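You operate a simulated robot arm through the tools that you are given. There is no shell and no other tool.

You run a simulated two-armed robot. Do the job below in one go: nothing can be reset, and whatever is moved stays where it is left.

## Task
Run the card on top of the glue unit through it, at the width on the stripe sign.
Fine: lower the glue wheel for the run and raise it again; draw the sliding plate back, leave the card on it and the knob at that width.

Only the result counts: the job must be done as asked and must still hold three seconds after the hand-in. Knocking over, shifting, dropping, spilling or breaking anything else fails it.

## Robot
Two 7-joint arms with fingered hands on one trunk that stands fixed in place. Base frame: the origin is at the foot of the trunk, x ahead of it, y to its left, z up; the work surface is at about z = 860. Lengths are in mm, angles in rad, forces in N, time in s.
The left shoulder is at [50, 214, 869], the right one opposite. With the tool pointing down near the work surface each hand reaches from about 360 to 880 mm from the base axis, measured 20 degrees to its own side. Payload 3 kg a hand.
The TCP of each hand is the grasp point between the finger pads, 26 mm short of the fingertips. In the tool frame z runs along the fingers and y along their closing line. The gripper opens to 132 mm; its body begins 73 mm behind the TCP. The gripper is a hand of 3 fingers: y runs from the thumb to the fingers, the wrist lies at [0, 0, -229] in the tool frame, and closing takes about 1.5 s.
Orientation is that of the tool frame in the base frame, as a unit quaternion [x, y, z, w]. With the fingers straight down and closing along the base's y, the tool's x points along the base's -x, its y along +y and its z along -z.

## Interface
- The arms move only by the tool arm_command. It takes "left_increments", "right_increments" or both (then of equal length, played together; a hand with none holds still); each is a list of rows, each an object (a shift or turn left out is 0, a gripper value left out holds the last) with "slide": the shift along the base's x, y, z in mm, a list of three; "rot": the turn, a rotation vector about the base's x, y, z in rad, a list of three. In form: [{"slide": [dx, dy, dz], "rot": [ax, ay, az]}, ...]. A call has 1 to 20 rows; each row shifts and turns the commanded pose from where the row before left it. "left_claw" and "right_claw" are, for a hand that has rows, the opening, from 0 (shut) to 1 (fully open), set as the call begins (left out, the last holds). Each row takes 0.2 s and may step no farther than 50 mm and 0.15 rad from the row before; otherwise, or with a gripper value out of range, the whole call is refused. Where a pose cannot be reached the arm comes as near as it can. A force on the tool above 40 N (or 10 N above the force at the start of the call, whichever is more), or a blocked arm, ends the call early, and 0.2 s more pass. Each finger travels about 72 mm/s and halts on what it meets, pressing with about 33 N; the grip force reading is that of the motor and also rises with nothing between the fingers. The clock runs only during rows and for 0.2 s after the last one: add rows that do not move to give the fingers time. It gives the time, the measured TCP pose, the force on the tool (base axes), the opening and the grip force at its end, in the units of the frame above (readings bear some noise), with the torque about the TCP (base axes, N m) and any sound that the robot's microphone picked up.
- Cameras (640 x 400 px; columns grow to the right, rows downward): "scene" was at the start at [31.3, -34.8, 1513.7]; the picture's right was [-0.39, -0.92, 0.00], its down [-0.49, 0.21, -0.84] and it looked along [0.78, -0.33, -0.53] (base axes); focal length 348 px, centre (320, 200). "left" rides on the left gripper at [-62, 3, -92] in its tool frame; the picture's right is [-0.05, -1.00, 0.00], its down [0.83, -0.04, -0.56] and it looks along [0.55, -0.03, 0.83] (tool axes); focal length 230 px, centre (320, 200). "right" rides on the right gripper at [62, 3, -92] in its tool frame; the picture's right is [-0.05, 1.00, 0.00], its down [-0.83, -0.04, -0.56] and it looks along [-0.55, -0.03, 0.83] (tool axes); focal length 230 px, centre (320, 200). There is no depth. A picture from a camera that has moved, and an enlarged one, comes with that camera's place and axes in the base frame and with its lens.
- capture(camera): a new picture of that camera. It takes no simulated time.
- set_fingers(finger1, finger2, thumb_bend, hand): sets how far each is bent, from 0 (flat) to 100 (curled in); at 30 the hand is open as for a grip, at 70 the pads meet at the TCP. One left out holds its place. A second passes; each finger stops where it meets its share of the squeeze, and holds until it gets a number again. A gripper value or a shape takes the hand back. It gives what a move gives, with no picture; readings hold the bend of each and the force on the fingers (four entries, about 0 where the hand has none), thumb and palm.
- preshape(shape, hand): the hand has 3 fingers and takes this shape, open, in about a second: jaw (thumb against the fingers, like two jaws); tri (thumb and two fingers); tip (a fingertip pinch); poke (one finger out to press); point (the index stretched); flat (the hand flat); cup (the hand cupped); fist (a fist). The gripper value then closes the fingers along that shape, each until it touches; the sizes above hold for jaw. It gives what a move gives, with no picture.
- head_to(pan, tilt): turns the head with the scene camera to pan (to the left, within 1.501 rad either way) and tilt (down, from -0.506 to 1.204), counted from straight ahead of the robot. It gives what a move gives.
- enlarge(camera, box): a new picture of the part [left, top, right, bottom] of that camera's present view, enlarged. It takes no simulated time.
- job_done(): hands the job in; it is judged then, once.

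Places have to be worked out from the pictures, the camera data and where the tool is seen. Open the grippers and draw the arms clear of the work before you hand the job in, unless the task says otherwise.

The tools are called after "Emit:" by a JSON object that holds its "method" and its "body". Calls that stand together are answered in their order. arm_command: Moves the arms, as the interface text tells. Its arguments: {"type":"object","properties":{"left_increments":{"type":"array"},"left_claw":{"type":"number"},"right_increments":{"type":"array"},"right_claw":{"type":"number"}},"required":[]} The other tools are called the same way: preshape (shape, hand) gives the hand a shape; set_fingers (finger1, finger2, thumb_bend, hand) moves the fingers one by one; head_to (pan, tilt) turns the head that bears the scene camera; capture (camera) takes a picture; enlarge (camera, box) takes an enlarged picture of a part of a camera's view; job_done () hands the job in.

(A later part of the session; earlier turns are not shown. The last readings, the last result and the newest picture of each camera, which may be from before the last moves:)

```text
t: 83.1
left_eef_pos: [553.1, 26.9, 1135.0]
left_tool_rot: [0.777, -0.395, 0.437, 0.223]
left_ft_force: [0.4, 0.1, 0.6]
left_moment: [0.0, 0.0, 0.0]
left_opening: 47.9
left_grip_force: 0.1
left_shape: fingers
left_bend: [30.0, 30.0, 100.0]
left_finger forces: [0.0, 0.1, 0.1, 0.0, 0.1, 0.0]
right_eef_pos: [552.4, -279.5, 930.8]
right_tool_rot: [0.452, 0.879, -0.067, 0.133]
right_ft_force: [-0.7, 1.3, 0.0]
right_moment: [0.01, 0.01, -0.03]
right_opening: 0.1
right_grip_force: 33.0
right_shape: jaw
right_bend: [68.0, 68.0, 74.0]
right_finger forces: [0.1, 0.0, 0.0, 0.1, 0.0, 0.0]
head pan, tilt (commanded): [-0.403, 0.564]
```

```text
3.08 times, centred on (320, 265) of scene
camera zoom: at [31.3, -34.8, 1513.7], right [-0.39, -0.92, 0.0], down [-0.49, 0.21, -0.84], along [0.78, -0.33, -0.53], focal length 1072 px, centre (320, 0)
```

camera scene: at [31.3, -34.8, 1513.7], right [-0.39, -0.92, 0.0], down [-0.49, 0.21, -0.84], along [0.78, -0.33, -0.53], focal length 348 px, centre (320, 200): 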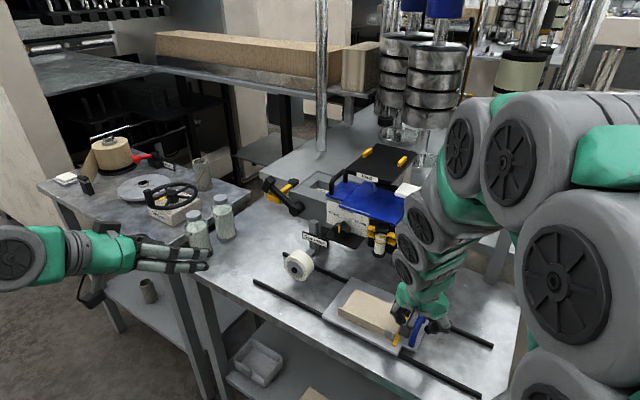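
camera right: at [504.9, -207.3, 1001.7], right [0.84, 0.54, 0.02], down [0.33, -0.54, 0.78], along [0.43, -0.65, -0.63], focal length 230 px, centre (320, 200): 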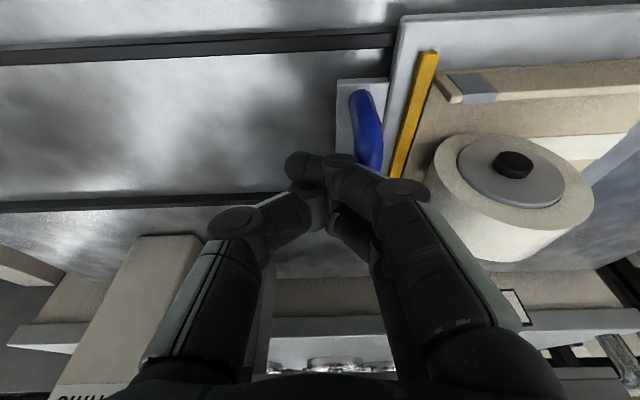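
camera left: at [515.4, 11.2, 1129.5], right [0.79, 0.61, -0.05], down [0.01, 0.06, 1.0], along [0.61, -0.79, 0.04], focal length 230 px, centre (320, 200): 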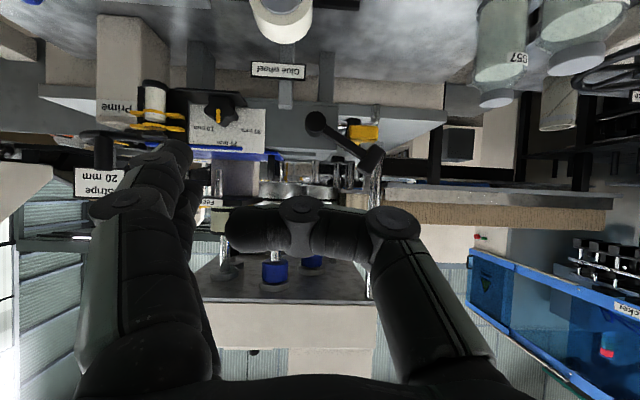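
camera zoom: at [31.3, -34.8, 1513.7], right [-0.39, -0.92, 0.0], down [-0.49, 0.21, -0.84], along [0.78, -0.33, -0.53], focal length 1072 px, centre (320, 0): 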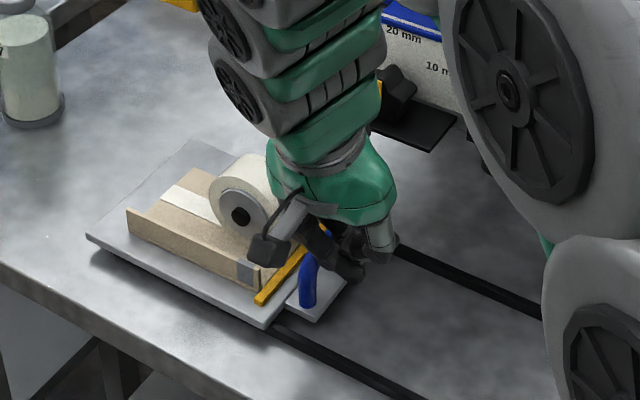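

The stripe keeps growing, with the card's right end at U ≈ 413 and the wheel axis at 444. My fingers would soon touch the wheel, so I back off, shift toward the robot to the near end of the bar, and then push on from there.

Emit:
{"method": "arm_command", "body": {"right_increments": [{"slide": [-6.5, -4.6, 0]}, {"slide": [-9.3, 13, 0]}, {"slide": [-9.3, 13, 0]}, {}]}}

Emit:
{"method": "capture", "body": {"camera": "right"}}

Emit:
{"method": "enlarge", "body": {"camera": "scene", "box": [240, 200, 400, 330]}}

```text
t: 84.1
left_eef_pos: [552.6, 26.3, 1134.3]
left_tool_rot: [0.777, -0.394, 0.437, 0.222]
left_ft_force: [-1.2, 0.5, -0.1]
left_moment: [0.02, 0.0, 0.02]
left_opening: 48.1
left_grip_force: 0.2
left_shape: fingers
left_bend: [30.0, 30.0, 100.0]
left_finger forces: [0.1, 0.0, 0.0, 0.0, 0.1, 0.1]
right_eef_pos: [526.6, -258.6, 932.7]
right_tool_rot: [0.453, 0.879, -0.068, 0.133]
right_ft_force: [-0.2, -0.6, -0.2]
right_moment: [0.0, 0.01, 0.01]
right_opening: 0.0
right_grip_force: 33.3
right_shape: jaw
right_bend: [68.0, 68.0, 74.0]
right_finger forces: [0.0, 0.1, 0.1, 0.0, 0.0, 0.0]
head pan, tilt (commanded): [-0.403, 0.564]
```

```text
taken
camera right: at [479.8, -185.9, 1001.8], right [0.84, 0.54, 0.02], down [0.33, -0.54, 0.78], along [0.43, -0.65, -0.63], focal length 230 px, centre (320, 200)
```

right: 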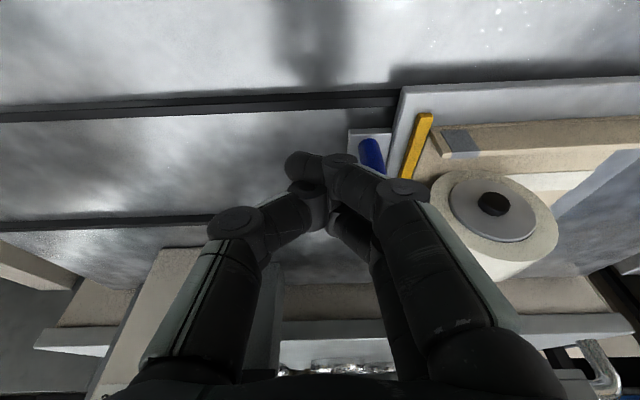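

```text
3.08 times, centred on (320, 265) of scene
camera zoom: at [31.3, -34.8, 1513.7], right [-0.39, -0.92, 0.0], down [-0.49, 0.21, -0.84], along [0.78, -0.33, -0.53], focal length 1072 px, centre (320, 0)
```

zoom: 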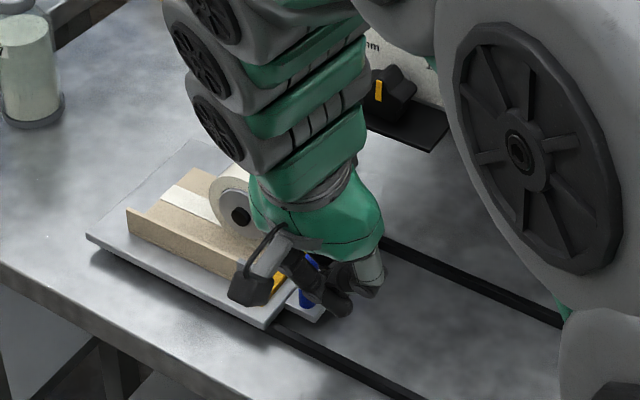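

Emit:
{"method": "arm_command", "body": {"right_increments": [{"slide": [3.3, 2.3, 0]}, {"slide": [3.3, 2.3, 0]}, {"slide": [3.3, 2.3, 0]}, {"slide": [3.3, 2.3, 0]}, {"slide": [2.4, 1.7, 0]}, {}]}}

Emit:
{"method": "capture", "body": {"camera": "right"}}

Emit:
{"method": "enlarge", "body": {"camera": "scene", "box": [240, 200, 400, 330]}}

```text
t: 85.5
left_eef_pos: [553.6, 27.3, 1134.0]
left_tool_rot: [0.777, -0.395, 0.437, 0.223]
left_ft_force: [0.4, -0.1, 0.7]
left_moment: [-0.01, -0.01, 0.02]
left_opening: 47.8
left_grip_force: 0.1
left_shape: fingers
left_bend: [30.0, 30.0, 100.0]
left_finger forces: [0.0, 0.0, 0.1, 0.0, 0.0, 0.0]
right_eef_pos: [542.4, -246.8, 933.6]
right_tool_rot: [0.452, 0.879, -0.068, 0.133]
right_ft_force: [0.3, 0.1, 1.5]
right_moment: [0.02, 0.02, 0.04]
right_opening: 0.2
right_grip_force: 32.7
right_shape: jaw
right_bend: [68.0, 68.0, 74.0]
right_finger forces: [0.0, 0.1, 0.0, 0.0, 0.1, 0.0]
head pan, tilt (commanded): [-0.403, 0.564]
```

```text
taken
camera right: at [495.4, -174.7, 1002.7], right [0.84, 0.54, 0.02], down [0.33, -0.54, 0.78], along [0.43, -0.65, -0.63], focal length 230 px, centre (320, 200)
```

right: 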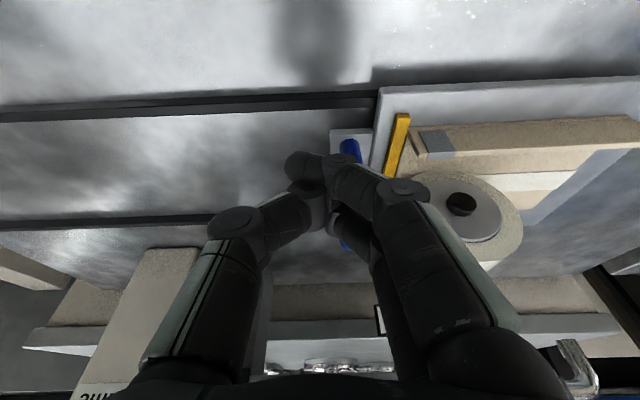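

```text
3.08 times, centred on (320, 265) of scene
camera zoom: at [31.3, -34.8, 1513.7], right [-0.39, -0.92, 0.0], down [-0.49, 0.21, -0.84], along [0.78, -0.33, -0.53], focal length 1072 px, centre (320, 0)
```

zoom: 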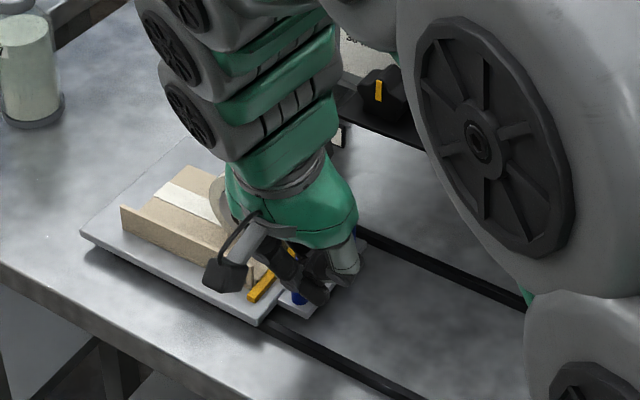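

Emit:
{"method": "arm_command", "body": {"right_increments": [{"slide": [-2.9, 4.1, 0]}, {"slide": [3.3, 2.3, 0]}, {"slide": [3.3, 2.3, 0]}, {"slide": [3.3, 2.3, 0]}, {}]}}

Emit:
{"method": "capture", "body": {"camera": "right"}}

Emit:
{"method": "enlarge", "body": {"camera": "scene", "box": [240, 200, 400, 330]}}

```text
t: 86.7
left_eef_pos: [552.3, 26.8, 1134.1]
left_tool_rot: [0.777, -0.395, 0.437, 0.223]
left_ft_force: [-0.2, 0.2, -0.6]
left_moment: [0.01, 0.0, 0.02]
left_opening: 47.8
left_grip_force: 0.0
left_shape: fingers
left_bend: [30.0, 30.0, 100.0]
left_finger forces: [0.0, 0.0, 0.1, 0.0, 0.0, 0.1]
right_eef_pos: [549.8, -235.0, 933.8]
right_tool_rot: [0.453, 0.879, -0.067, 0.132]
right_ft_force: [-0.6, 0.7, 0.0]
right_moment: [-0.04, -0.01, -0.01]
right_opening: 0.1
right_grip_force: 33.1
right_shape: jaw
right_bend: [68.0, 68.0, 74.0]
right_finger forces: [0.1, 0.1, 0.0, 0.1, 0.0, 0.0]
head pan, tilt (commanded): [-0.403, 0.564]
```

```text
taken
camera right: at [502.4, -164.0, 1003.4], right [0.84, 0.54, 0.02], down [0.33, -0.54, 0.78], along [0.43, -0.65, -0.63], focal length 230 px, centre (320, 200)
```

right: 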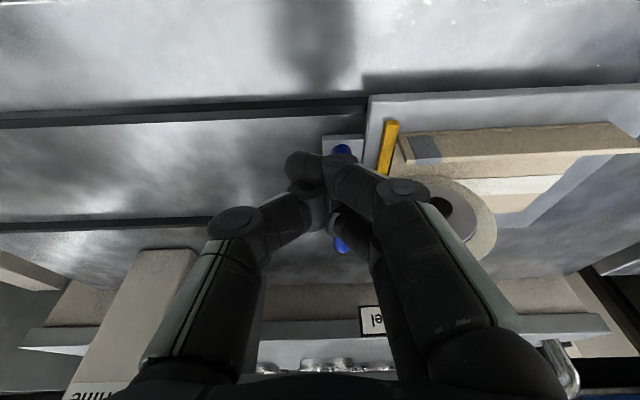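

```text
3.08 times, centred on (320, 265) of scene
camera zoom: at [31.3, -34.8, 1513.7], right [-0.39, -0.92, 0.0], down [-0.49, 0.21, -0.84], along [0.78, -0.33, -0.53], focal length 1072 px, centre (320, 0)
```

zoom: 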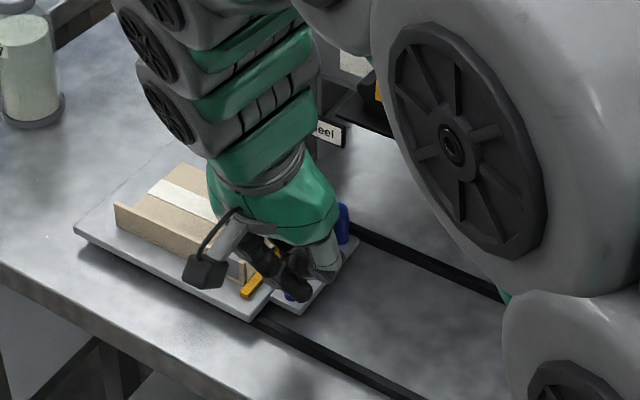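

Emit:
{"method": "arm_command", "body": {"right_increments": [{"slide": [2.4, 1.7, 0]}, {"slide": [2.4, 1.7, 0]}, {"slide": [2.4, 1.7, 0]}, {}]}}

Emit:
{"method": "capture", "body": {"camera": "right"}}

Emit:
{"method": "capture", "body": {"camera": "left"}}

Emit:
{"method": "enlarge", "body": {"camera": "scene", "box": [240, 200, 400, 330]}}

```text
t: 87.7
left_eef_pos: [552.9, 26.2, 1135.0]
left_tool_rot: [0.777, -0.394, 0.437, 0.222]
left_ft_force: [0.0, -0.6, -0.6]
left_moment: [-0.01, 0.0, 0.0]
left_opening: 48.0
left_grip_force: 0.0
left_shape: fingers
left_bend: [30.0, 30.0, 100.0]
left_finger forces: [0.1, 0.0, 0.0, 0.0, 0.1, 0.1]
right_eef_pos: [557.8, -231.2, 932.4]
right_tool_rot: [0.453, 0.879, -0.067, 0.133]
right_ft_force: [-0.6, -0.1, 1.0]
right_moment: [-0.01, 0.04, 0.01]
right_opening: 0.1
right_grip_force: 33.6
right_shape: jaw
right_bend: [68.0, 68.0, 74.0]
right_finger forces: [0.1, 0.0, 0.1, 0.0, 0.0, 0.0]
head pan, tilt (commanded): [-0.403, 0.564]
```

```text
taken
camera right: at [509.7, -158.9, 1002.5], right [0.84, 0.54, 0.02], down [0.33, -0.54, 0.78], along [0.43, -0.65, -0.63], focal length 230 px, centre (320, 200)
```

right: 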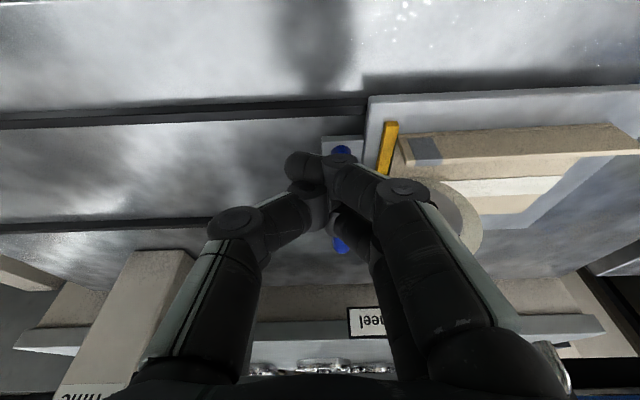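

```text
taken
camera left: at [484.5, 115.4, 1130.6], right [0.79, 0.61, -0.05], down [0.01, 0.06, 1.0], along [0.61, -0.79, 0.04], focal length 230 px, centre (320, 200)
```

left: 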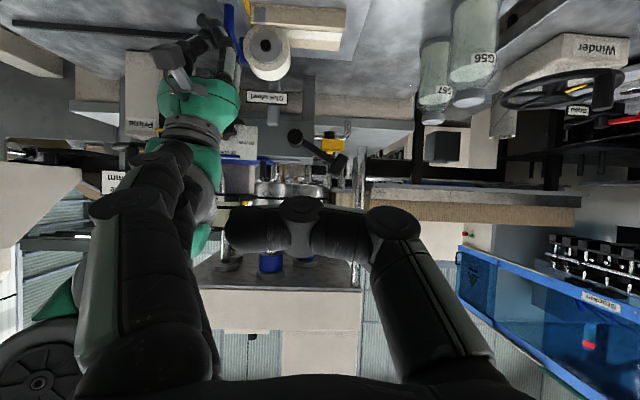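

```text
3.08 times, centred on (320, 265) of scene
camera zoom: at [31.3, -34.8, 1513.7], right [-0.39, -0.92, 0.0], down [-0.49, 0.21, -0.84], along [0.78, -0.33, -0.53], focal length 1072 px, centre (320, 0)
```

zoom: 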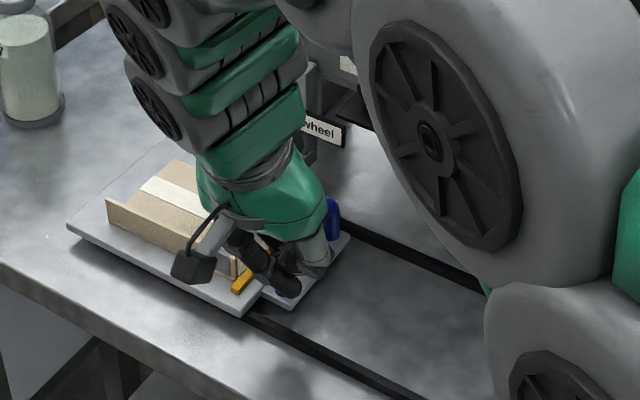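

Emit:
{"method": "enlarge", "body": {"camera": "left", "box": [180, 0, 380, 120]}}

Emit:
{"method": "enlarge", "body": {"camera": "right", "box": [310, 90, 560, 260]}}

```text
3.20 times, centred on (280, 60) of left
camera zoom: at [484.5, 115.4, 1130.6], right [0.79, 0.61, -0.05], down [0.01, 0.06, 1.0], along [0.61, -0.79, 0.04], focal length 736 px, centre (448, 648)
```

zoom: 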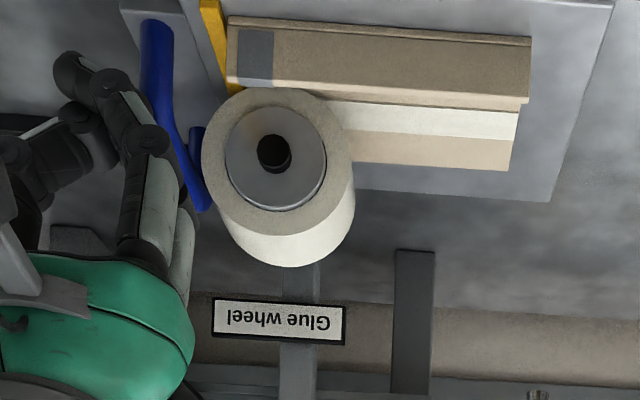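

```text
2.35 times, centred on (435, 175) of right
camera zoom: at [509.7, -158.9, 1002.5], right [0.84, 0.54, 0.02], down [0.33, -0.54, 0.78], along [0.43, -0.65, -0.63], focal length 541 px, centre (49, 259)
```

zoom: 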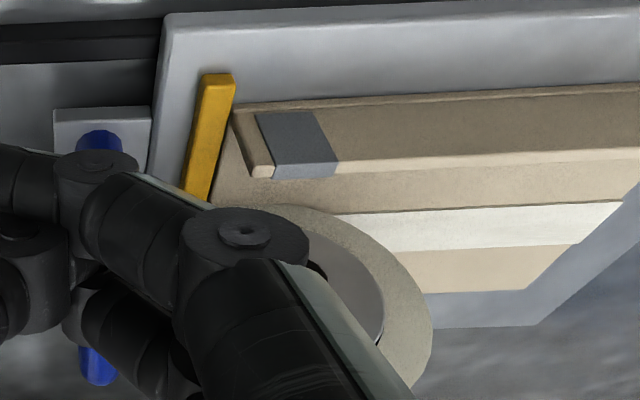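

The card's right end is now only about 7 mm short of the wheel axis, and the bar is almost at the wheel. I creep on 4 mm to see whether anything resists.

Emit:
{"method": "arm_command", "body": {"right_increments": [{"slide": [1.6, 1.2, 0]}, {"slide": [1.6, 1.2, 0]}, {}]}}

Emit:
{"method": "enlarge", "body": {"camera": "left", "box": [180, 0, 380, 120]}}

```text
t: 88.5
left_eef_pos: [553.7, 27.6, 1134.9]
left_tool_rot: [0.777, -0.395, 0.437, 0.222]
left_ft_force: [-0.4, 0.0, 0.5]
left_moment: [-0.02, 0.03, -0.02]
left_opening: 47.8
left_grip_force: 0.1
left_shape: fingers
left_bend: [30.0, 30.0, 100.0]
left_finger forces: [0.1, 0.0, 0.1, 0.1, 0.0, 0.1]
right_eef_pos: [559.7, -227.8, 931.4]
right_tool_rot: [0.452, 0.879, -0.067, 0.133]
right_ft_force: [-0.6, 0.5, 0.2]
right_moment: [0.01, 0.03, 0.0]
right_opening: 0.1
right_grip_force: 32.9
right_shape: jaw
right_bend: [68.0, 68.0, 74.0]
right_finger forces: [0.1, 0.1, 0.0, 0.0, 0.1, 0.0]
head pan, tilt (commanded): [-0.403, 0.564]
```

```text
3.20 times, centred on (280, 60) of left
camera zoom: at [484.5, 115.4, 1130.6], right [0.79, 0.61, -0.05], down [0.01, 0.06, 1.0], along [0.61, -0.79, 0.04], focal length 736 px, centre (448, 648)
```

zoom: 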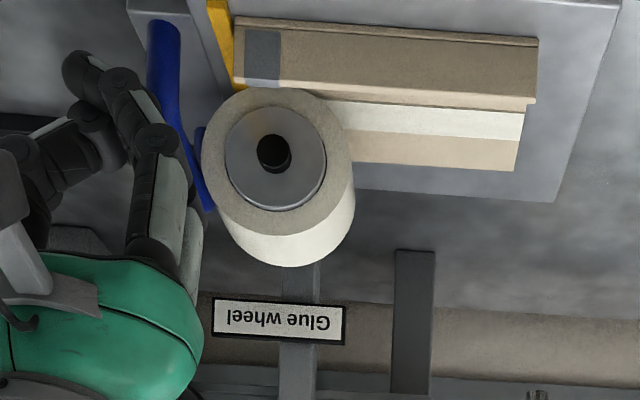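

Emit:
{"method": "arm_command", "body": {"right_increments": [{"slide": [1.6, 1.2, 0]}, {"slide": [1.6, 1.2, 0]}, {}]}}

Emit:
{"method": "enlarge", "body": {"camera": "left", "box": [180, 0, 380, 120]}}

```text
t: 89.3
left_eef_pos: [552.3, 26.5, 1134.6]
left_tool_rot: [0.777, -0.395, 0.436, 0.222]
left_ft_force: [0.0, 0.6, 0.4]
left_moment: [0.0, -0.01, 0.01]
left_opening: 48.0
left_grip_force: 0.2
left_shape: fingers
left_bend: [30.0, 30.0, 100.0]
left_finger forces: [0.0, 0.0, 0.0, 0.1, 0.1, 0.0]
right_eef_pos: [562.2, -226.4, 933.4]
right_tool_rot: [0.452, 0.879, -0.068, 0.132]
right_ft_force: [-0.8, -0.3, -0.1]
right_moment: [0.0, 0.01, 0.01]
right_opening: 0.2
right_grip_force: 32.8
right_shape: jaw
right_bend: [68.0, 68.0, 74.0]
right_finger forces: [0.0, 0.0, 0.0, 0.0, 0.0, 0.0]
head pan, tilt (commanded): [-0.403, 0.564]
```

```text
3.20 times, centred on (280, 60) of left
camera zoom: at [484.5, 115.4, 1130.6], right [0.79, 0.61, -0.05], down [0.01, 0.06, 1.0], along [0.61, -0.79, 0.04], focal length 736 px, centre (448, 648)
```

zoom: 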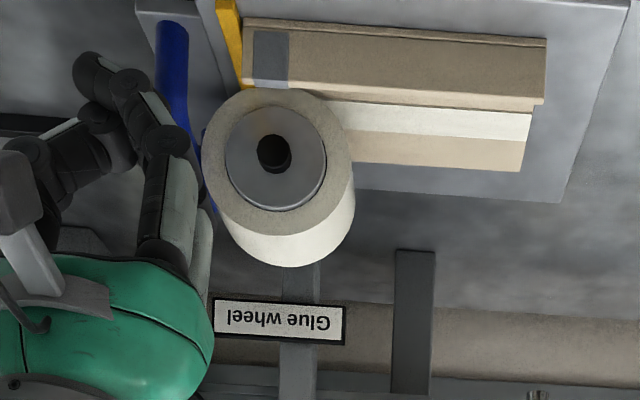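

Emit:
{"method": "arm_command", "body": {"right_increments": [{"slide": [1.6, 1.2, 0]}, {"slide": [1.2, 0.9, 0]}, {}]}}

Emit:
{"method": "enlarge", "body": {"camera": "left", "box": [180, 0, 380, 120]}}

Emit:
{"method": "enlarge", "body": {"camera": "right", "box": [310, 90, 560, 260]}}

```text
t: 90.1
left_eef_pos: [552.5, 26.6, 1135.6]
left_tool_rot: [0.778, -0.394, 0.437, 0.222]
left_ft_force: [0.1, -0.8, 0.5]
left_moment: [0.0, 0.0, 0.02]
left_opening: 48.0
left_grip_force: 0.1
left_shape: fingers
left_bend: [30.0, 30.0, 100.0]
left_finger forces: [0.1, 0.0, 0.1, 0.0, 0.0, 0.0]
right_eef_pos: [565.3, -223.4, 933.2]
right_tool_rot: [0.452, 0.879, -0.067, 0.132]
right_ft_force: [-1.7, 1.6, -0.8]
right_moment: [0.02, 0.03, 0.04]
right_opening: 0.0
right_grip_force: 33.0
right_shape: jaw
right_bend: [68.0, 68.0, 74.0]
right_finger forces: [0.0, 0.1, 0.0, 0.0, 0.0, 0.1]
head pan, tilt (commanded): [-0.403, 0.564]
```

```text
3.20 times, centred on (280, 60) of left
camera zoom: at [484.5, 115.5, 1130.6], right [0.79, 0.61, -0.05], down [0.01, 0.06, 1.0], along [0.61, -0.79, 0.04], focal length 736 px, centre (448, 648)
```

zoom: 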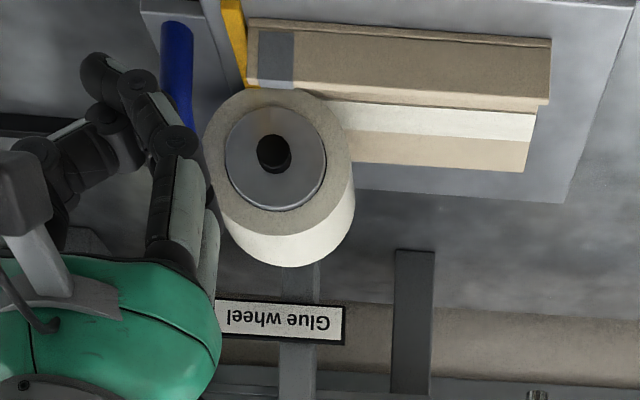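

```text
2.35 times, centred on (435, 175) of right
camera zoom: at [518.4, -151.8, 1002.6], right [0.84, 0.54, 0.02], down [0.33, -0.54, 0.78], along [0.43, -0.65, -0.63], focal length 541 px, centre (49, 259)
```

zoom: 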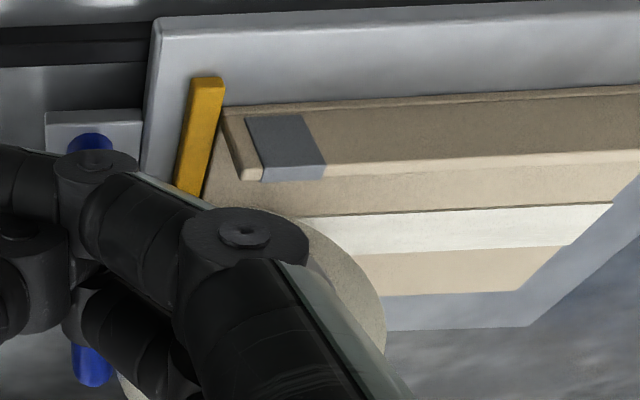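

Emit:
{"method": "arm_command", "body": {"right_increments": [{"slide": [1.6, 1.2, 0]}, {"slide": [1.6, 1.2, 0]}, {}]}}

Emit:
{"method": "enlarge", "body": {"camera": "left", "box": [180, 0, 380, 120]}}

```text
t: 90.9
left_eef_pos: [552.4, 25.9, 1134.4]
left_tool_rot: [0.777, -0.395, 0.437, 0.222]
left_ft_force: [0.2, -0.1, -0.4]
left_moment: [0.02, -0.03, 0.01]
left_opening: 47.9
left_grip_force: 0.1
left_shape: fingers
left_bend: [30.0, 30.0, 100.0]
left_finger forces: [0.0, 0.1, 0.0, 0.0, 0.0, 0.0]
right_eef_pos: [568.4, -221.4, 932.2]
right_tool_rot: [0.453, 0.879, -0.068, 0.132]
right_ft_force: [0.4, 0.0, 0.3]
right_moment: [0.02, 0.0, 0.03]
right_opening: 0.1
right_grip_force: 32.8
right_shape: jaw
right_bend: [68.0, 68.0, 74.0]
right_finger forces: [0.1, 0.0, 0.0, 0.1, 0.0, 0.0]
head pan, tilt (commanded): [-0.403, 0.564]
```

```text
3.20 times, centred on (280, 60) of left
camera zoom: at [484.5, 115.4, 1130.5], right [0.79, 0.61, -0.05], down [0.01, 0.06, 1.0], along [0.61, -0.79, 0.04], focal length 736 px, centre (448, 648)
```

zoom: 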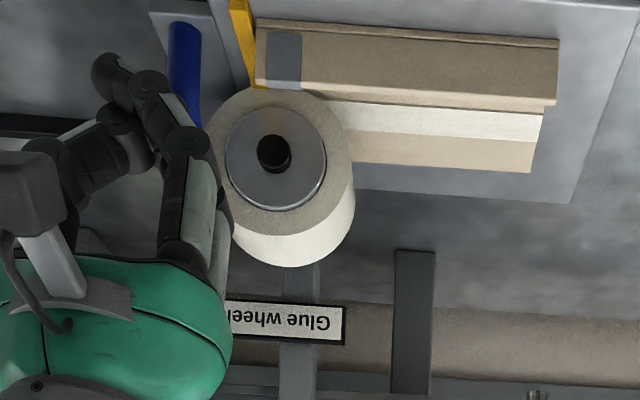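

Still no resistance, so handle and wheel don't interfere. I push another 10 mm so the card's end passes fully under the wheel.

Emit:
{"method": "arm_command", "body": {"right_increments": [{"slide": [1.6, 1.2, 0]}, {"slide": [1.6, 1.2, 0]}, {"slide": [1.6, 1.2, 0]}, {}]}}

Emit:
{"method": "enlarge", "body": {"camera": "left", "box": [180, 0, 380, 120]}}

Emit:
{"method": "enlarge", "body": {"camera": "scene", "box": [240, 200, 400, 330]}}

```text
t: 91.9
left_eef_pos: [552.3, 26.1, 1134.6]
left_tool_rot: [0.778, -0.394, 0.437, 0.222]
left_ft_force: [0.7, -0.4, 0.1]
left_moment: [-0.03, -0.01, 0.01]
left_opening: 47.9
left_grip_force: 0.1
left_shape: fingers
left_bend: [30.0, 30.0, 100.0]
left_finger forces: [0.1, 0.0, 0.1, 0.0, 0.0, 0.0]
right_eef_pos: [574.0, -217.3, 933.2]
right_tool_rot: [0.452, 0.879, -0.067, 0.133]
right_ft_force: [0.4, 0.1, -0.2]
right_moment: [0.0, 0.01, 0.0]
right_opening: 0.0
right_grip_force: 33.0
right_shape: jaw
right_bend: [68.0, 68.0, 74.0]
right_finger forces: [0.1, 0.0, 0.0, 0.0, 0.0, 0.1]
head pan, tilt (commanded): [-0.403, 0.564]
```

```text
3.20 times, centred on (280, 60) of left
camera zoom: at [484.5, 115.5, 1130.5], right [0.79, 0.61, -0.05], down [0.01, 0.06, 1.0], along [0.61, -0.79, 0.04], focal length 736 px, centre (448, 648)
```

zoom: 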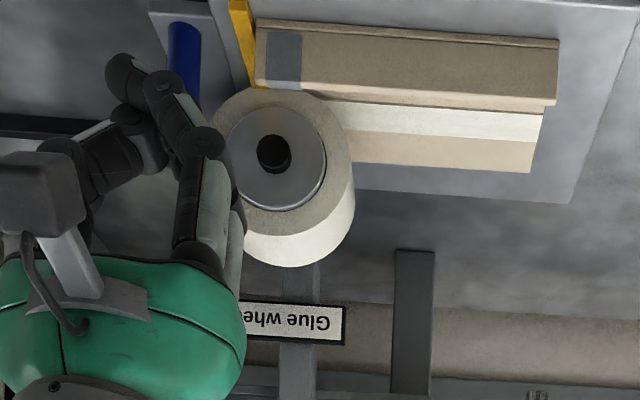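

```text
3.08 times, centred on (320, 265) of scene
camera zoom: at [31.3, -34.8, 1513.7], right [-0.39, -0.92, 0.0], down [-0.49, 0.21, -0.84], along [0.78, -0.33, -0.53], focal length 1072 px, centre (320, 0)
```

zoom: 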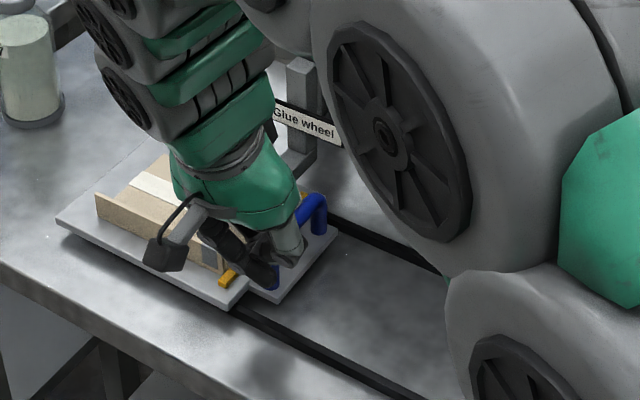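

The plate has coasted to the end: the card's right end is about 5 mm from the wheel axis, the stripe covers practically the whole card, and the handle is at the wheel. Now I must raise the wheel, so I lift the right hand away and study the lever and yellow handle again.

Emit:
{"method": "arm_command", "body": {"right_increments": [{"slide": [-4, 5.5, 10]}, {"slide": [0, 0, 35]}, {"slide": [0, 0, 40]}, {"slide": [-25, -5, 20]}, {"slide": [-35, -20, 0]}, {"slide": [-35, -20, 0]}, {}]}}

Emit:
{"method": "capture", "body": {"camera": "scene"}}

Emit:
{"method": "enlarge", "body": {"camera": "left", "box": [270, 100, 390, 190]}}

Emit:
{"method": "enlarge", "body": {"camera": "scene", "box": [245, 165, 305, 215]}}

Emit:
{"method": "enlarge", "body": {"camera": "scene", "box": [240, 215, 380, 330]}}

```text
t: 93.5
left_eef_pos: [552.9, 25.3, 1134.7]
left_tool_rot: [0.777, -0.395, 0.437, 0.223]
left_ft_force: [-0.2, -0.3, -0.1]
left_moment: [-0.02, -0.02, -0.01]
left_opening: 48.0
left_grip_force: 0.1
left_shape: fingers
left_bend: [30.0, 30.0, 100.0]
left_finger forces: [0.1, 0.0, 0.0, 0.0, 0.0, 0.1]
right_eef_pos: [476.6, -257.7, 1036.3]
right_tool_rot: [0.452, 0.88, -0.067, 0.132]
right_ft_force: [-0.1, 0.4, -0.2]
right_moment: [0.0, 0.02, 0.0]
right_opening: 0.0
right_grip_force: 32.5
right_shape: jaw
right_bend: [68.0, 68.0, 74.0]
right_finger forces: [0.0, 0.0, 0.0, 0.1, 0.0, 0.0]
head pan, tilt (commanded): [-0.403, 0.564]
```

```text
taken
camera scene: at [31.3, -34.8, 1513.7], right [-0.39, -0.92, 0.0], down [-0.49, 0.21, -0.84], along [0.78, -0.33, -0.53], focal length 348 px, centre (320, 200)
```

scene: 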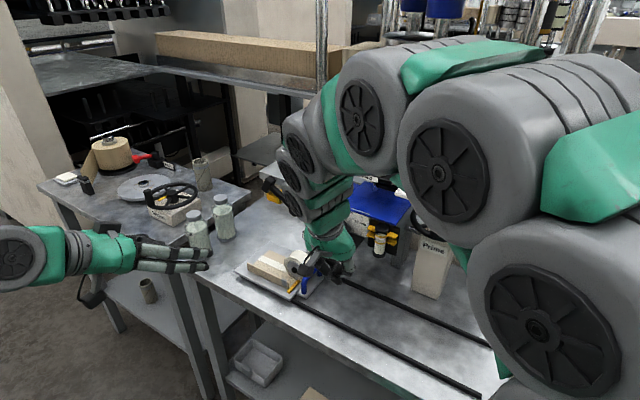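

```text
4.44 times, centred on (330, 145) of left
camera zoom: at [484.5, 115.5, 1130.5], right [0.79, 0.61, -0.05], down [0.01, 0.06, 1.0], along [0.61, -0.79, 0.04], focal length 1022 px, centre (276, 444)
```

zoom: 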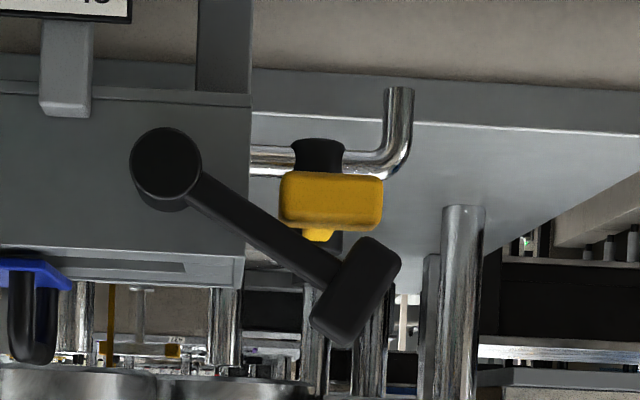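

```text
8.00 times, centred on (275, 190) of scene
camera zoom: at [31.3, -34.8, 1513.7], right [-0.39, -0.92, 0.0], down [-0.49, 0.21, -0.84], along [0.78, -0.33, -0.53], focal length 2786 px, centre (680, 280)
```

zoom: 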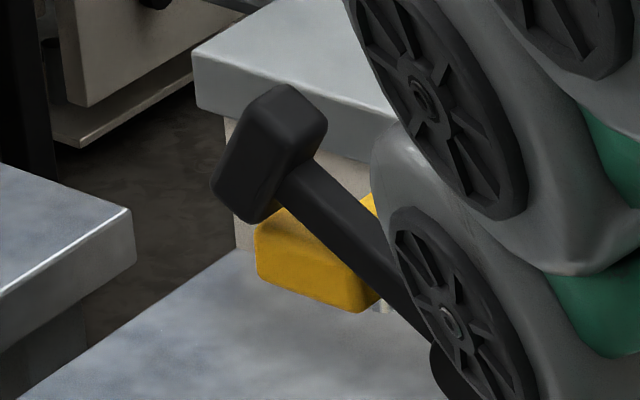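

```text
3.48 times, centred on (310, 272) of scene
camera zoom: at [31.3, -34.8, 1513.7], right [-0.39, -0.92, 0.0], down [-0.49, 0.21, -0.84], along [0.78, -0.33, -0.53], focal length 1211 px, centre (355, -52)
```

zoom: 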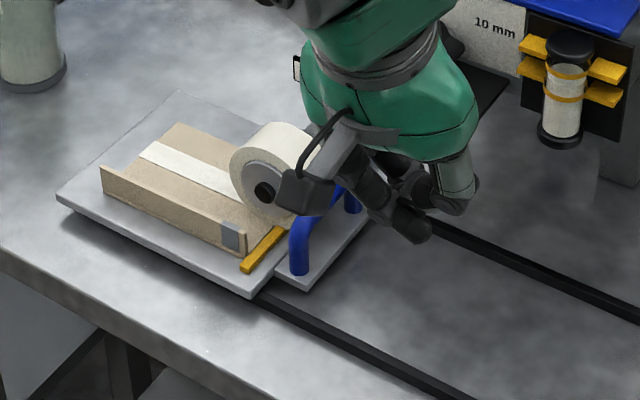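

The stripe is laid along the card and the plate stands at the end. For the lever I'll use the left thumb, straight, coming from the left under the crossbar's lower-left end (beyond the yellow block) and pushing it up and over to the right. First I set the fingers, level the hand and go to staging.

Emit:
{"method": "set_fingers", "body": {"hand": "left", "finger1": 100, "finger2": 100, "thumb_bend": 30}}

Emit:
{"method": "arm_command", "body": {"left_increments": [{"slide": [25.4, -29.8, 0], "rot": [-0.0977, -0.0697, 0]}, {"slide": [25.4, -29.8, -12], "rot": [-0.0977, -0.0697, 0]}, {"slide": [25.4, -29.8, -16], "rot": [-0.0977, -0.0697, 0]}, {"slide": [25.4, -29.8, -16], "rot": [-0.0977, -0.0697, 0]}, {"slide": [25.4, -29.8, -16], "rot": [-0.0977, -0.0697, 0]}, {}]}}

Emit:
{"method": "capture", "body": {"camera": "left"}}

Emit:
{"method": "capture", "body": {"camera": "scene"}}

```text
t: 94.5
left_eef_pos: [552.5, 26.7, 1135.3]
left_tool_rot: [0.777, -0.395, 0.437, 0.222]
left_ft_force: [-0.5, -0.4, 0.3]
left_moment: [0.02, -0.01, -0.02]
left_opening: 57.6
left_grip_force: 0.1
left_shape: fingers
left_bend: [100.0, 100.0, 30.0]
left_finger forces: [0.0, 0.0, 0.0, 0.0, 0.0, 0.1]
right_eef_pos: [477.9, -258.4, 1036.5]
right_tool_rot: [0.453, 0.879, -0.067, 0.132]
right_ft_force: [-0.3, 0.5, 0.1]
right_moment: [0.02, 0.02, 0.02]
right_opening: 0.0
right_grip_force: 33.4
right_shape: jaw
right_bend: [68.0, 68.0, 74.0]
right_finger forces: [0.0, 0.0, 0.0, 0.0, 0.1, 0.0]
head pan, tilt (commanded): [-0.403, 0.564]
```

```text
t: 95.9
left_eef_pos: [678.1, -97.3, 1076.5]
left_tool_rot: [0.65, -0.309, 0.626, 0.3]
left_ft_force: [-0.6, 0.0, -0.8]
left_moment: [0.03, -0.01, 0.03]
left_opening: 57.7
left_grip_force: 0.2
left_shape: fingers
left_bend: [100.0, 100.0, 30.0]
left_finger forces: [0.1, 0.0, 0.0, 0.1, 0.0, 0.0]
left hand out of reach, approached as far as the arm can: row 3
right_eef_pos: [476.7, -258.4, 1037.2]
right_tool_rot: [0.452, 0.879, -0.068, 0.133]
right_ft_force: [-0.1, -0.9, 1.2]
right_moment: [-0.01, 0.0, 0.0]
right_opening: 0.1
right_grip_force: 32.8
right_shape: jaw
right_bend: [68.0, 68.0, 74.0]
right_finger forces: [0.0, 0.0, 0.1, 0.0, 0.1, 0.0]
head pan, tilt (commanded): [-0.403, 0.564]
```

```text
taken
camera left: at [616.5, -24.8, 1018.2], right [0.78, 0.63, -0.06], down [-0.3, 0.44, 0.85], along [0.56, -0.64, 0.53], focal length 230 px, centre (320, 200)
```

left: 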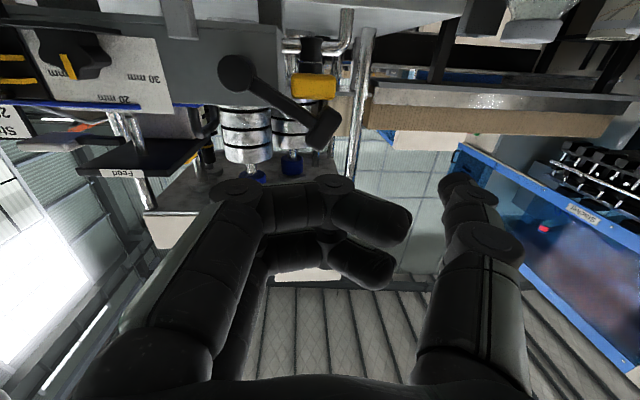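

```text
taken
camera scene: at [31.2, -34.8, 1513.7], right [-0.39, -0.92, 0.0], down [-0.49, 0.21, -0.84], along [0.78, -0.33, -0.53], focal length 348 px, centre (320, 200)
```

scene: 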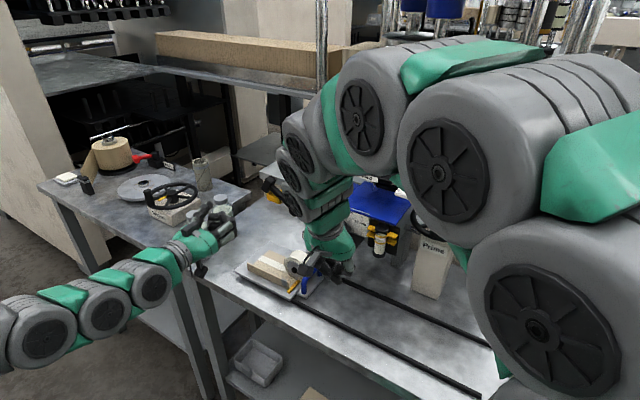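

The right arm blocks the overview, so I move it off to the right while the left hand trims its heading, lowers, and advances most of the way with the thumb to the left of the lever.

Emit:
{"method": "arm_command", "body": {"left_increments": [{"slide": [-0.5, -14, -8], "rot": [0, 0, -0.06]}, {"slide": [-0.5, -14, -7]}, {"slide": [11.6, -16.3, 0]}, {"slide": [11.6, -16.3, 0]}, {"slide": [11.6, -16.3, 0]}, {}], "right_increments": [{"slide": [-12, -12, 20]}, {"slide": [-22, -34, 10]}, {"slide": [-22, -34, 5]}, {"slide": [-22, -34, 5]}, {"slide": [-22, -34, 0]}, {}]}}

Emit:
{"method": "capture", "body": {"camera": "left"}}

Emit:
{"method": "enlarge", "body": {"camera": "scene", "box": [200, 150, 360, 320]}}

```text
t: 97.3
left_eef_pos: [710.1, -171.5, 1061.6]
left_tool_rot: [0.641, -0.329, 0.616, 0.319]
left_ft_force: [-0.5, -0.3, -0.8]
left_moment: [0.0, 0.03, 0.04]
left_opening: 57.7
left_grip_force: 0.1
left_shape: fingers
left_bend: [100.0, 100.0, 30.0]
left_finger forces: [0.0, 0.0, 0.0, 0.1, 0.1, 0.0]
right_eef_pos: [375.3, -404.4, 1077.4]
right_tool_rot: [0.452, 0.879, -0.067, 0.133]
right_ft_force: [0.8, 0.6, 0.8]
right_moment: [-0.03, -0.01, -0.01]
right_opening: 0.0
right_grip_force: 32.5
right_shape: jaw
right_bend: [68.0, 68.0, 74.0]
right_finger forces: [0.1, 0.0, 0.1, 0.0, 0.0, 0.0]
head pan, tilt (commanded): [-0.403, 0.564]
```

```text
taken
camera left: at [651.8, -95.4, 1004.0], right [0.81, 0.58, -0.06], down [-0.27, 0.45, 0.85], along [0.52, -0.67, 0.52], focal length 230 px, centre (320, 200)
```

left: 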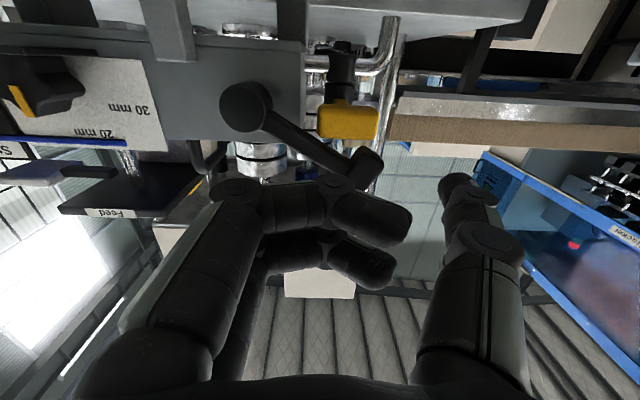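

```text
2.35 times, centred on (280, 235) of scene
camera zoom: at [31.3, -34.8, 1513.7], right [-0.39, -0.92, 0.0], down [-0.49, 0.21, -0.84], along [0.78, -0.33, -0.53], focal length 819 px, centre (414, 118)
```

zoom: 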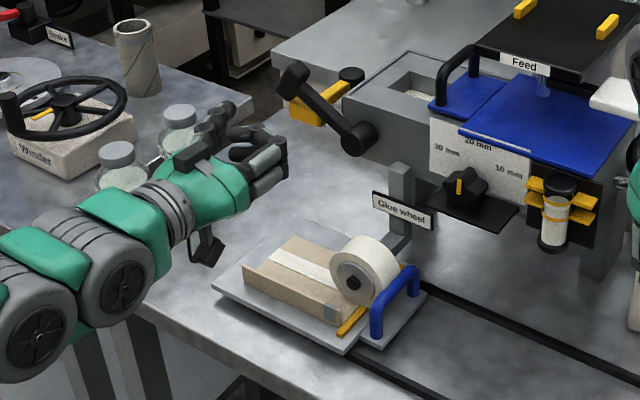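

The scene view shows everything: plate at the end, lever left, left hand ready. I advance the thumb past the lever plane on its left side.

Emit:
{"method": "arm_command", "body": {"left_increments": [{"slide": [9.3, -13, 0]}, {"slide": [9.3, -13, 0]}, {"slide": [9.3, -13, 0]}, {}]}}

Emit:
{"method": "capture", "body": {"camera": "left"}}

Emit:
{"method": "enlarge", "body": {"camera": "scene", "box": [235, 155, 325, 225]}}

Emit:
{"method": "capture", "body": {"camera": "right"}}

```text
t: 98.3
left_eef_pos: [740.0, -210.2, 1062.1]
left_tool_rot: [0.64, -0.329, 0.616, 0.319]
left_ft_force: [-0.1, 0.9, -0.6]
left_moment: [0.03, -0.01, -0.02]
left_opening: 57.7
left_grip_force: 0.0
left_shape: fingers
left_bend: [100.0, 100.0, 30.0]
left_finger forces: [0.1, 0.0, 0.0, 0.0, 0.1, 0.0]
right_eef_pos: [375.1, -405.3, 1077.4]
right_tool_rot: [0.453, 0.879, -0.067, 0.132]
right_ft_force: [-0.5, 0.0, 0.3]
right_moment: [-0.01, 0.0, 0.01]
right_opening: 0.1
right_grip_force: 32.4
right_shape: jaw
right_bend: [68.0, 68.0, 74.0]
right_finger forces: [0.0, 0.1, 0.1, 0.0, 0.0, 0.1]
head pan, tilt (commanded): [-0.403, 0.564]
```

```text
taken
camera left: at [680.8, -135.2, 1003.9], right [0.81, 0.58, -0.06], down [-0.27, 0.45, 0.85], along [0.52, -0.68, 0.52], focal length 230 px, centre (320, 200)
```

left: 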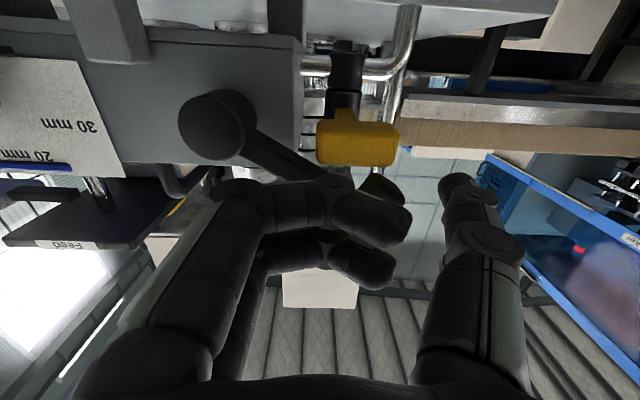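

```text
5.71 times, centred on (280, 190) of scene
camera zoom: at [31.3, -34.8, 1513.7], right [-0.39, -0.92, 0.0], down [-0.49, 0.21, -0.84], along [0.78, -0.33, -0.53], focal length 1990 px, centre (549, 257)
```

zoom: 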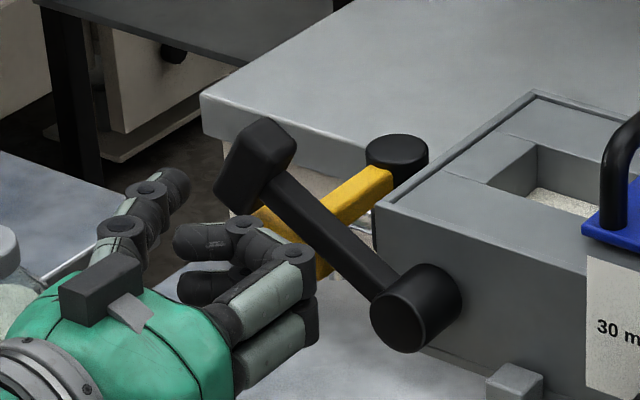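

```text
taken
camera right: at [328.1, -332.2, 1146.9], right [0.84, 0.54, 0.02], down [0.33, -0.54, 0.78], along [0.43, -0.65, -0.63], focal length 230 px, centre (320, 200)
```

right: 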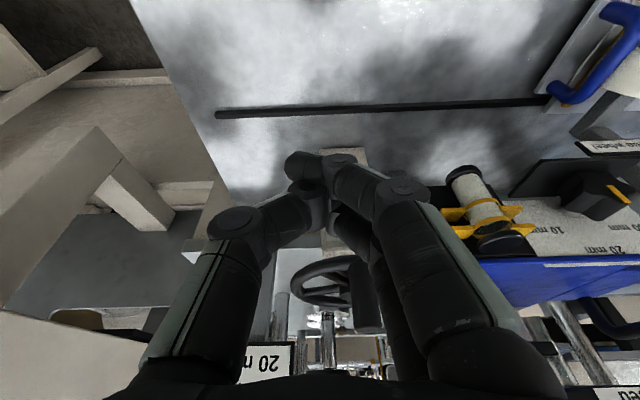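

The thumb is left of the crossbar's lower end. I move in to contact and begin pushing up along the arc about the pivot.

Emit:
{"method": "arm_command", "body": {"left_increments": [{"slide": [-6.5, -4.6, 0]}, {"slide": [-5, -3.5, 0]}, {"slide": [-2.4, -1.7, 6]}, {"slide": [-2.4, -1.7, 6]}, {}]}}

Emit:
{"method": "enlarge", "body": {"camera": "scene", "box": [235, 155, 325, 225]}}

Emit:
{"method": "capture", "body": {"camera": "left"}}

```text
t: 99.5
left_eef_pos: [721.5, -221.2, 1074.4]
left_tool_rot: [0.64, -0.327, 0.618, 0.318]
left_ft_force: [0.9, 0.7, 1.1]
left_moment: [0.03, -0.07, 0.05]
left_opening: 58.5
left_grip_force: 0.4
left_shape: fingers
left_bend: [100.0, 100.0, 29.0]
left_finger forces: [0.0, 0.0, 0.0, 0.1, 1.7, 0.0]
right_eef_pos: [375.7, -403.9, 1077.8]
right_tool_rot: [0.452, 0.879, -0.067, 0.133]
right_ft_force: [-0.3, 0.0, 0.0]
right_moment: [0.0, 0.0, 0.02]
right_opening: 0.0
right_grip_force: 33.0
right_shape: jaw
right_bend: [68.0, 68.0, 74.0]
right_finger forces: [0.1, 0.1, 0.1, 0.1, 0.0, 0.0]
head pan, tilt (commanded): [-0.403, 0.564]
```

```text
5.71 times, centred on (280, 190) of scene
camera zoom: at [31.3, -34.8, 1513.7], right [-0.39, -0.92, 0.0], down [-0.49, 0.21, -0.84], along [0.78, -0.33, -0.53], focal length 1990 px, centre (549, 257)
```

zoom: 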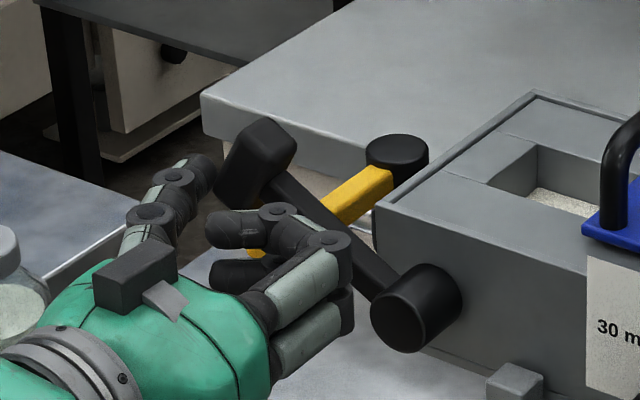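

```text
taken
camera left: at [665.1, -146.1, 1016.2], right [0.81, 0.58, -0.06], down [-0.27, 0.45, 0.85], along [0.52, -0.67, 0.52], focal length 230 px, centre (320, 200)
```

left: 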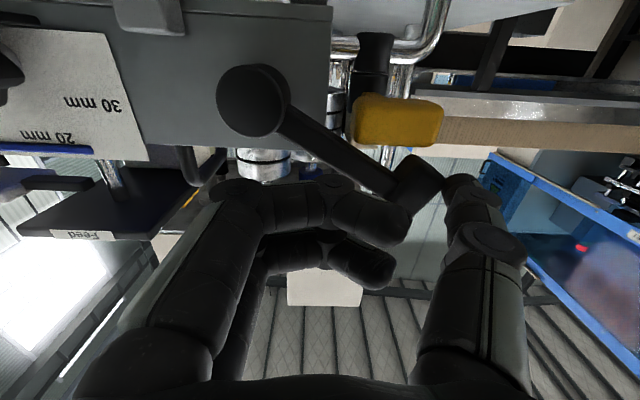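

The thumb touches the crossbar's outer side rather than its underside. I back off slightly, drop 16 mm, move in under the lower end, and push up from there.

Emit:
{"method": "arm_command", "body": {"left_increments": [{"slide": [4.9, 3.5, 0]}, {"slide": [0, 0, -9]}, {"slide": [0, 0, -7]}, {"slide": [-4.1, -2.9, 0]}, {}]}}

Emit:
{"method": "capture", "body": {"camera": "left"}}

Emit:
{"method": "enlarge", "body": {"camera": "scene", "box": [235, 155, 325, 225]}}

```text
t: 100.7
left_eef_pos: [724.5, -221.3, 1057.4]
left_tool_rot: [0.641, -0.329, 0.616, 0.319]
left_ft_force: [0.5, 0.1, -0.7]
left_moment: [0.02, 0.0, -0.02]
left_opening: 57.9
left_grip_force: 0.0
left_shape: fingers
left_bend: [100.0, 100.0, 30.0]
left_finger forces: [0.0, 0.0, 0.0, 0.1, 0.0, 0.0]
right_eef_pos: [375.2, -405.0, 1077.5]
right_tool_rot: [0.452, 0.88, -0.067, 0.132]
right_ft_force: [-0.5, 0.4, -0.5]
right_moment: [0.05, -0.03, -0.01]
right_opening: 0.0
right_grip_force: 33.2
right_shape: jaw
right_bend: [68.0, 68.0, 74.0]
right_finger forces: [0.0, 0.0, 0.0, 0.0, 0.1, 0.0]
head pan, tilt (commanded): [-0.403, 0.564]
```

```text
taken
camera left: at [666.5, -145.2, 999.7], right [0.81, 0.58, -0.06], down [-0.27, 0.45, 0.85], along [0.52, -0.68, 0.52], focal length 230 px, centre (320, 200)
```

left: 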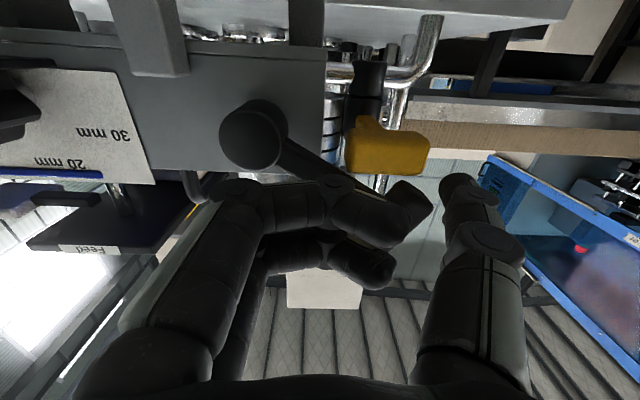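

```text
5.71 times, centred on (280, 190) of scene
camera zoom: at [31.3, -34.8, 1513.7], right [-0.39, -0.92, 0.0], down [-0.49, 0.21, -0.84], along [0.78, -0.33, -0.53], focal length 1990 px, centre (549, 257)
```

zoom: 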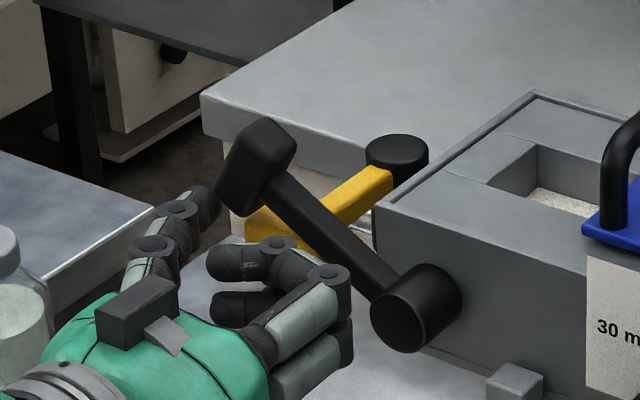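

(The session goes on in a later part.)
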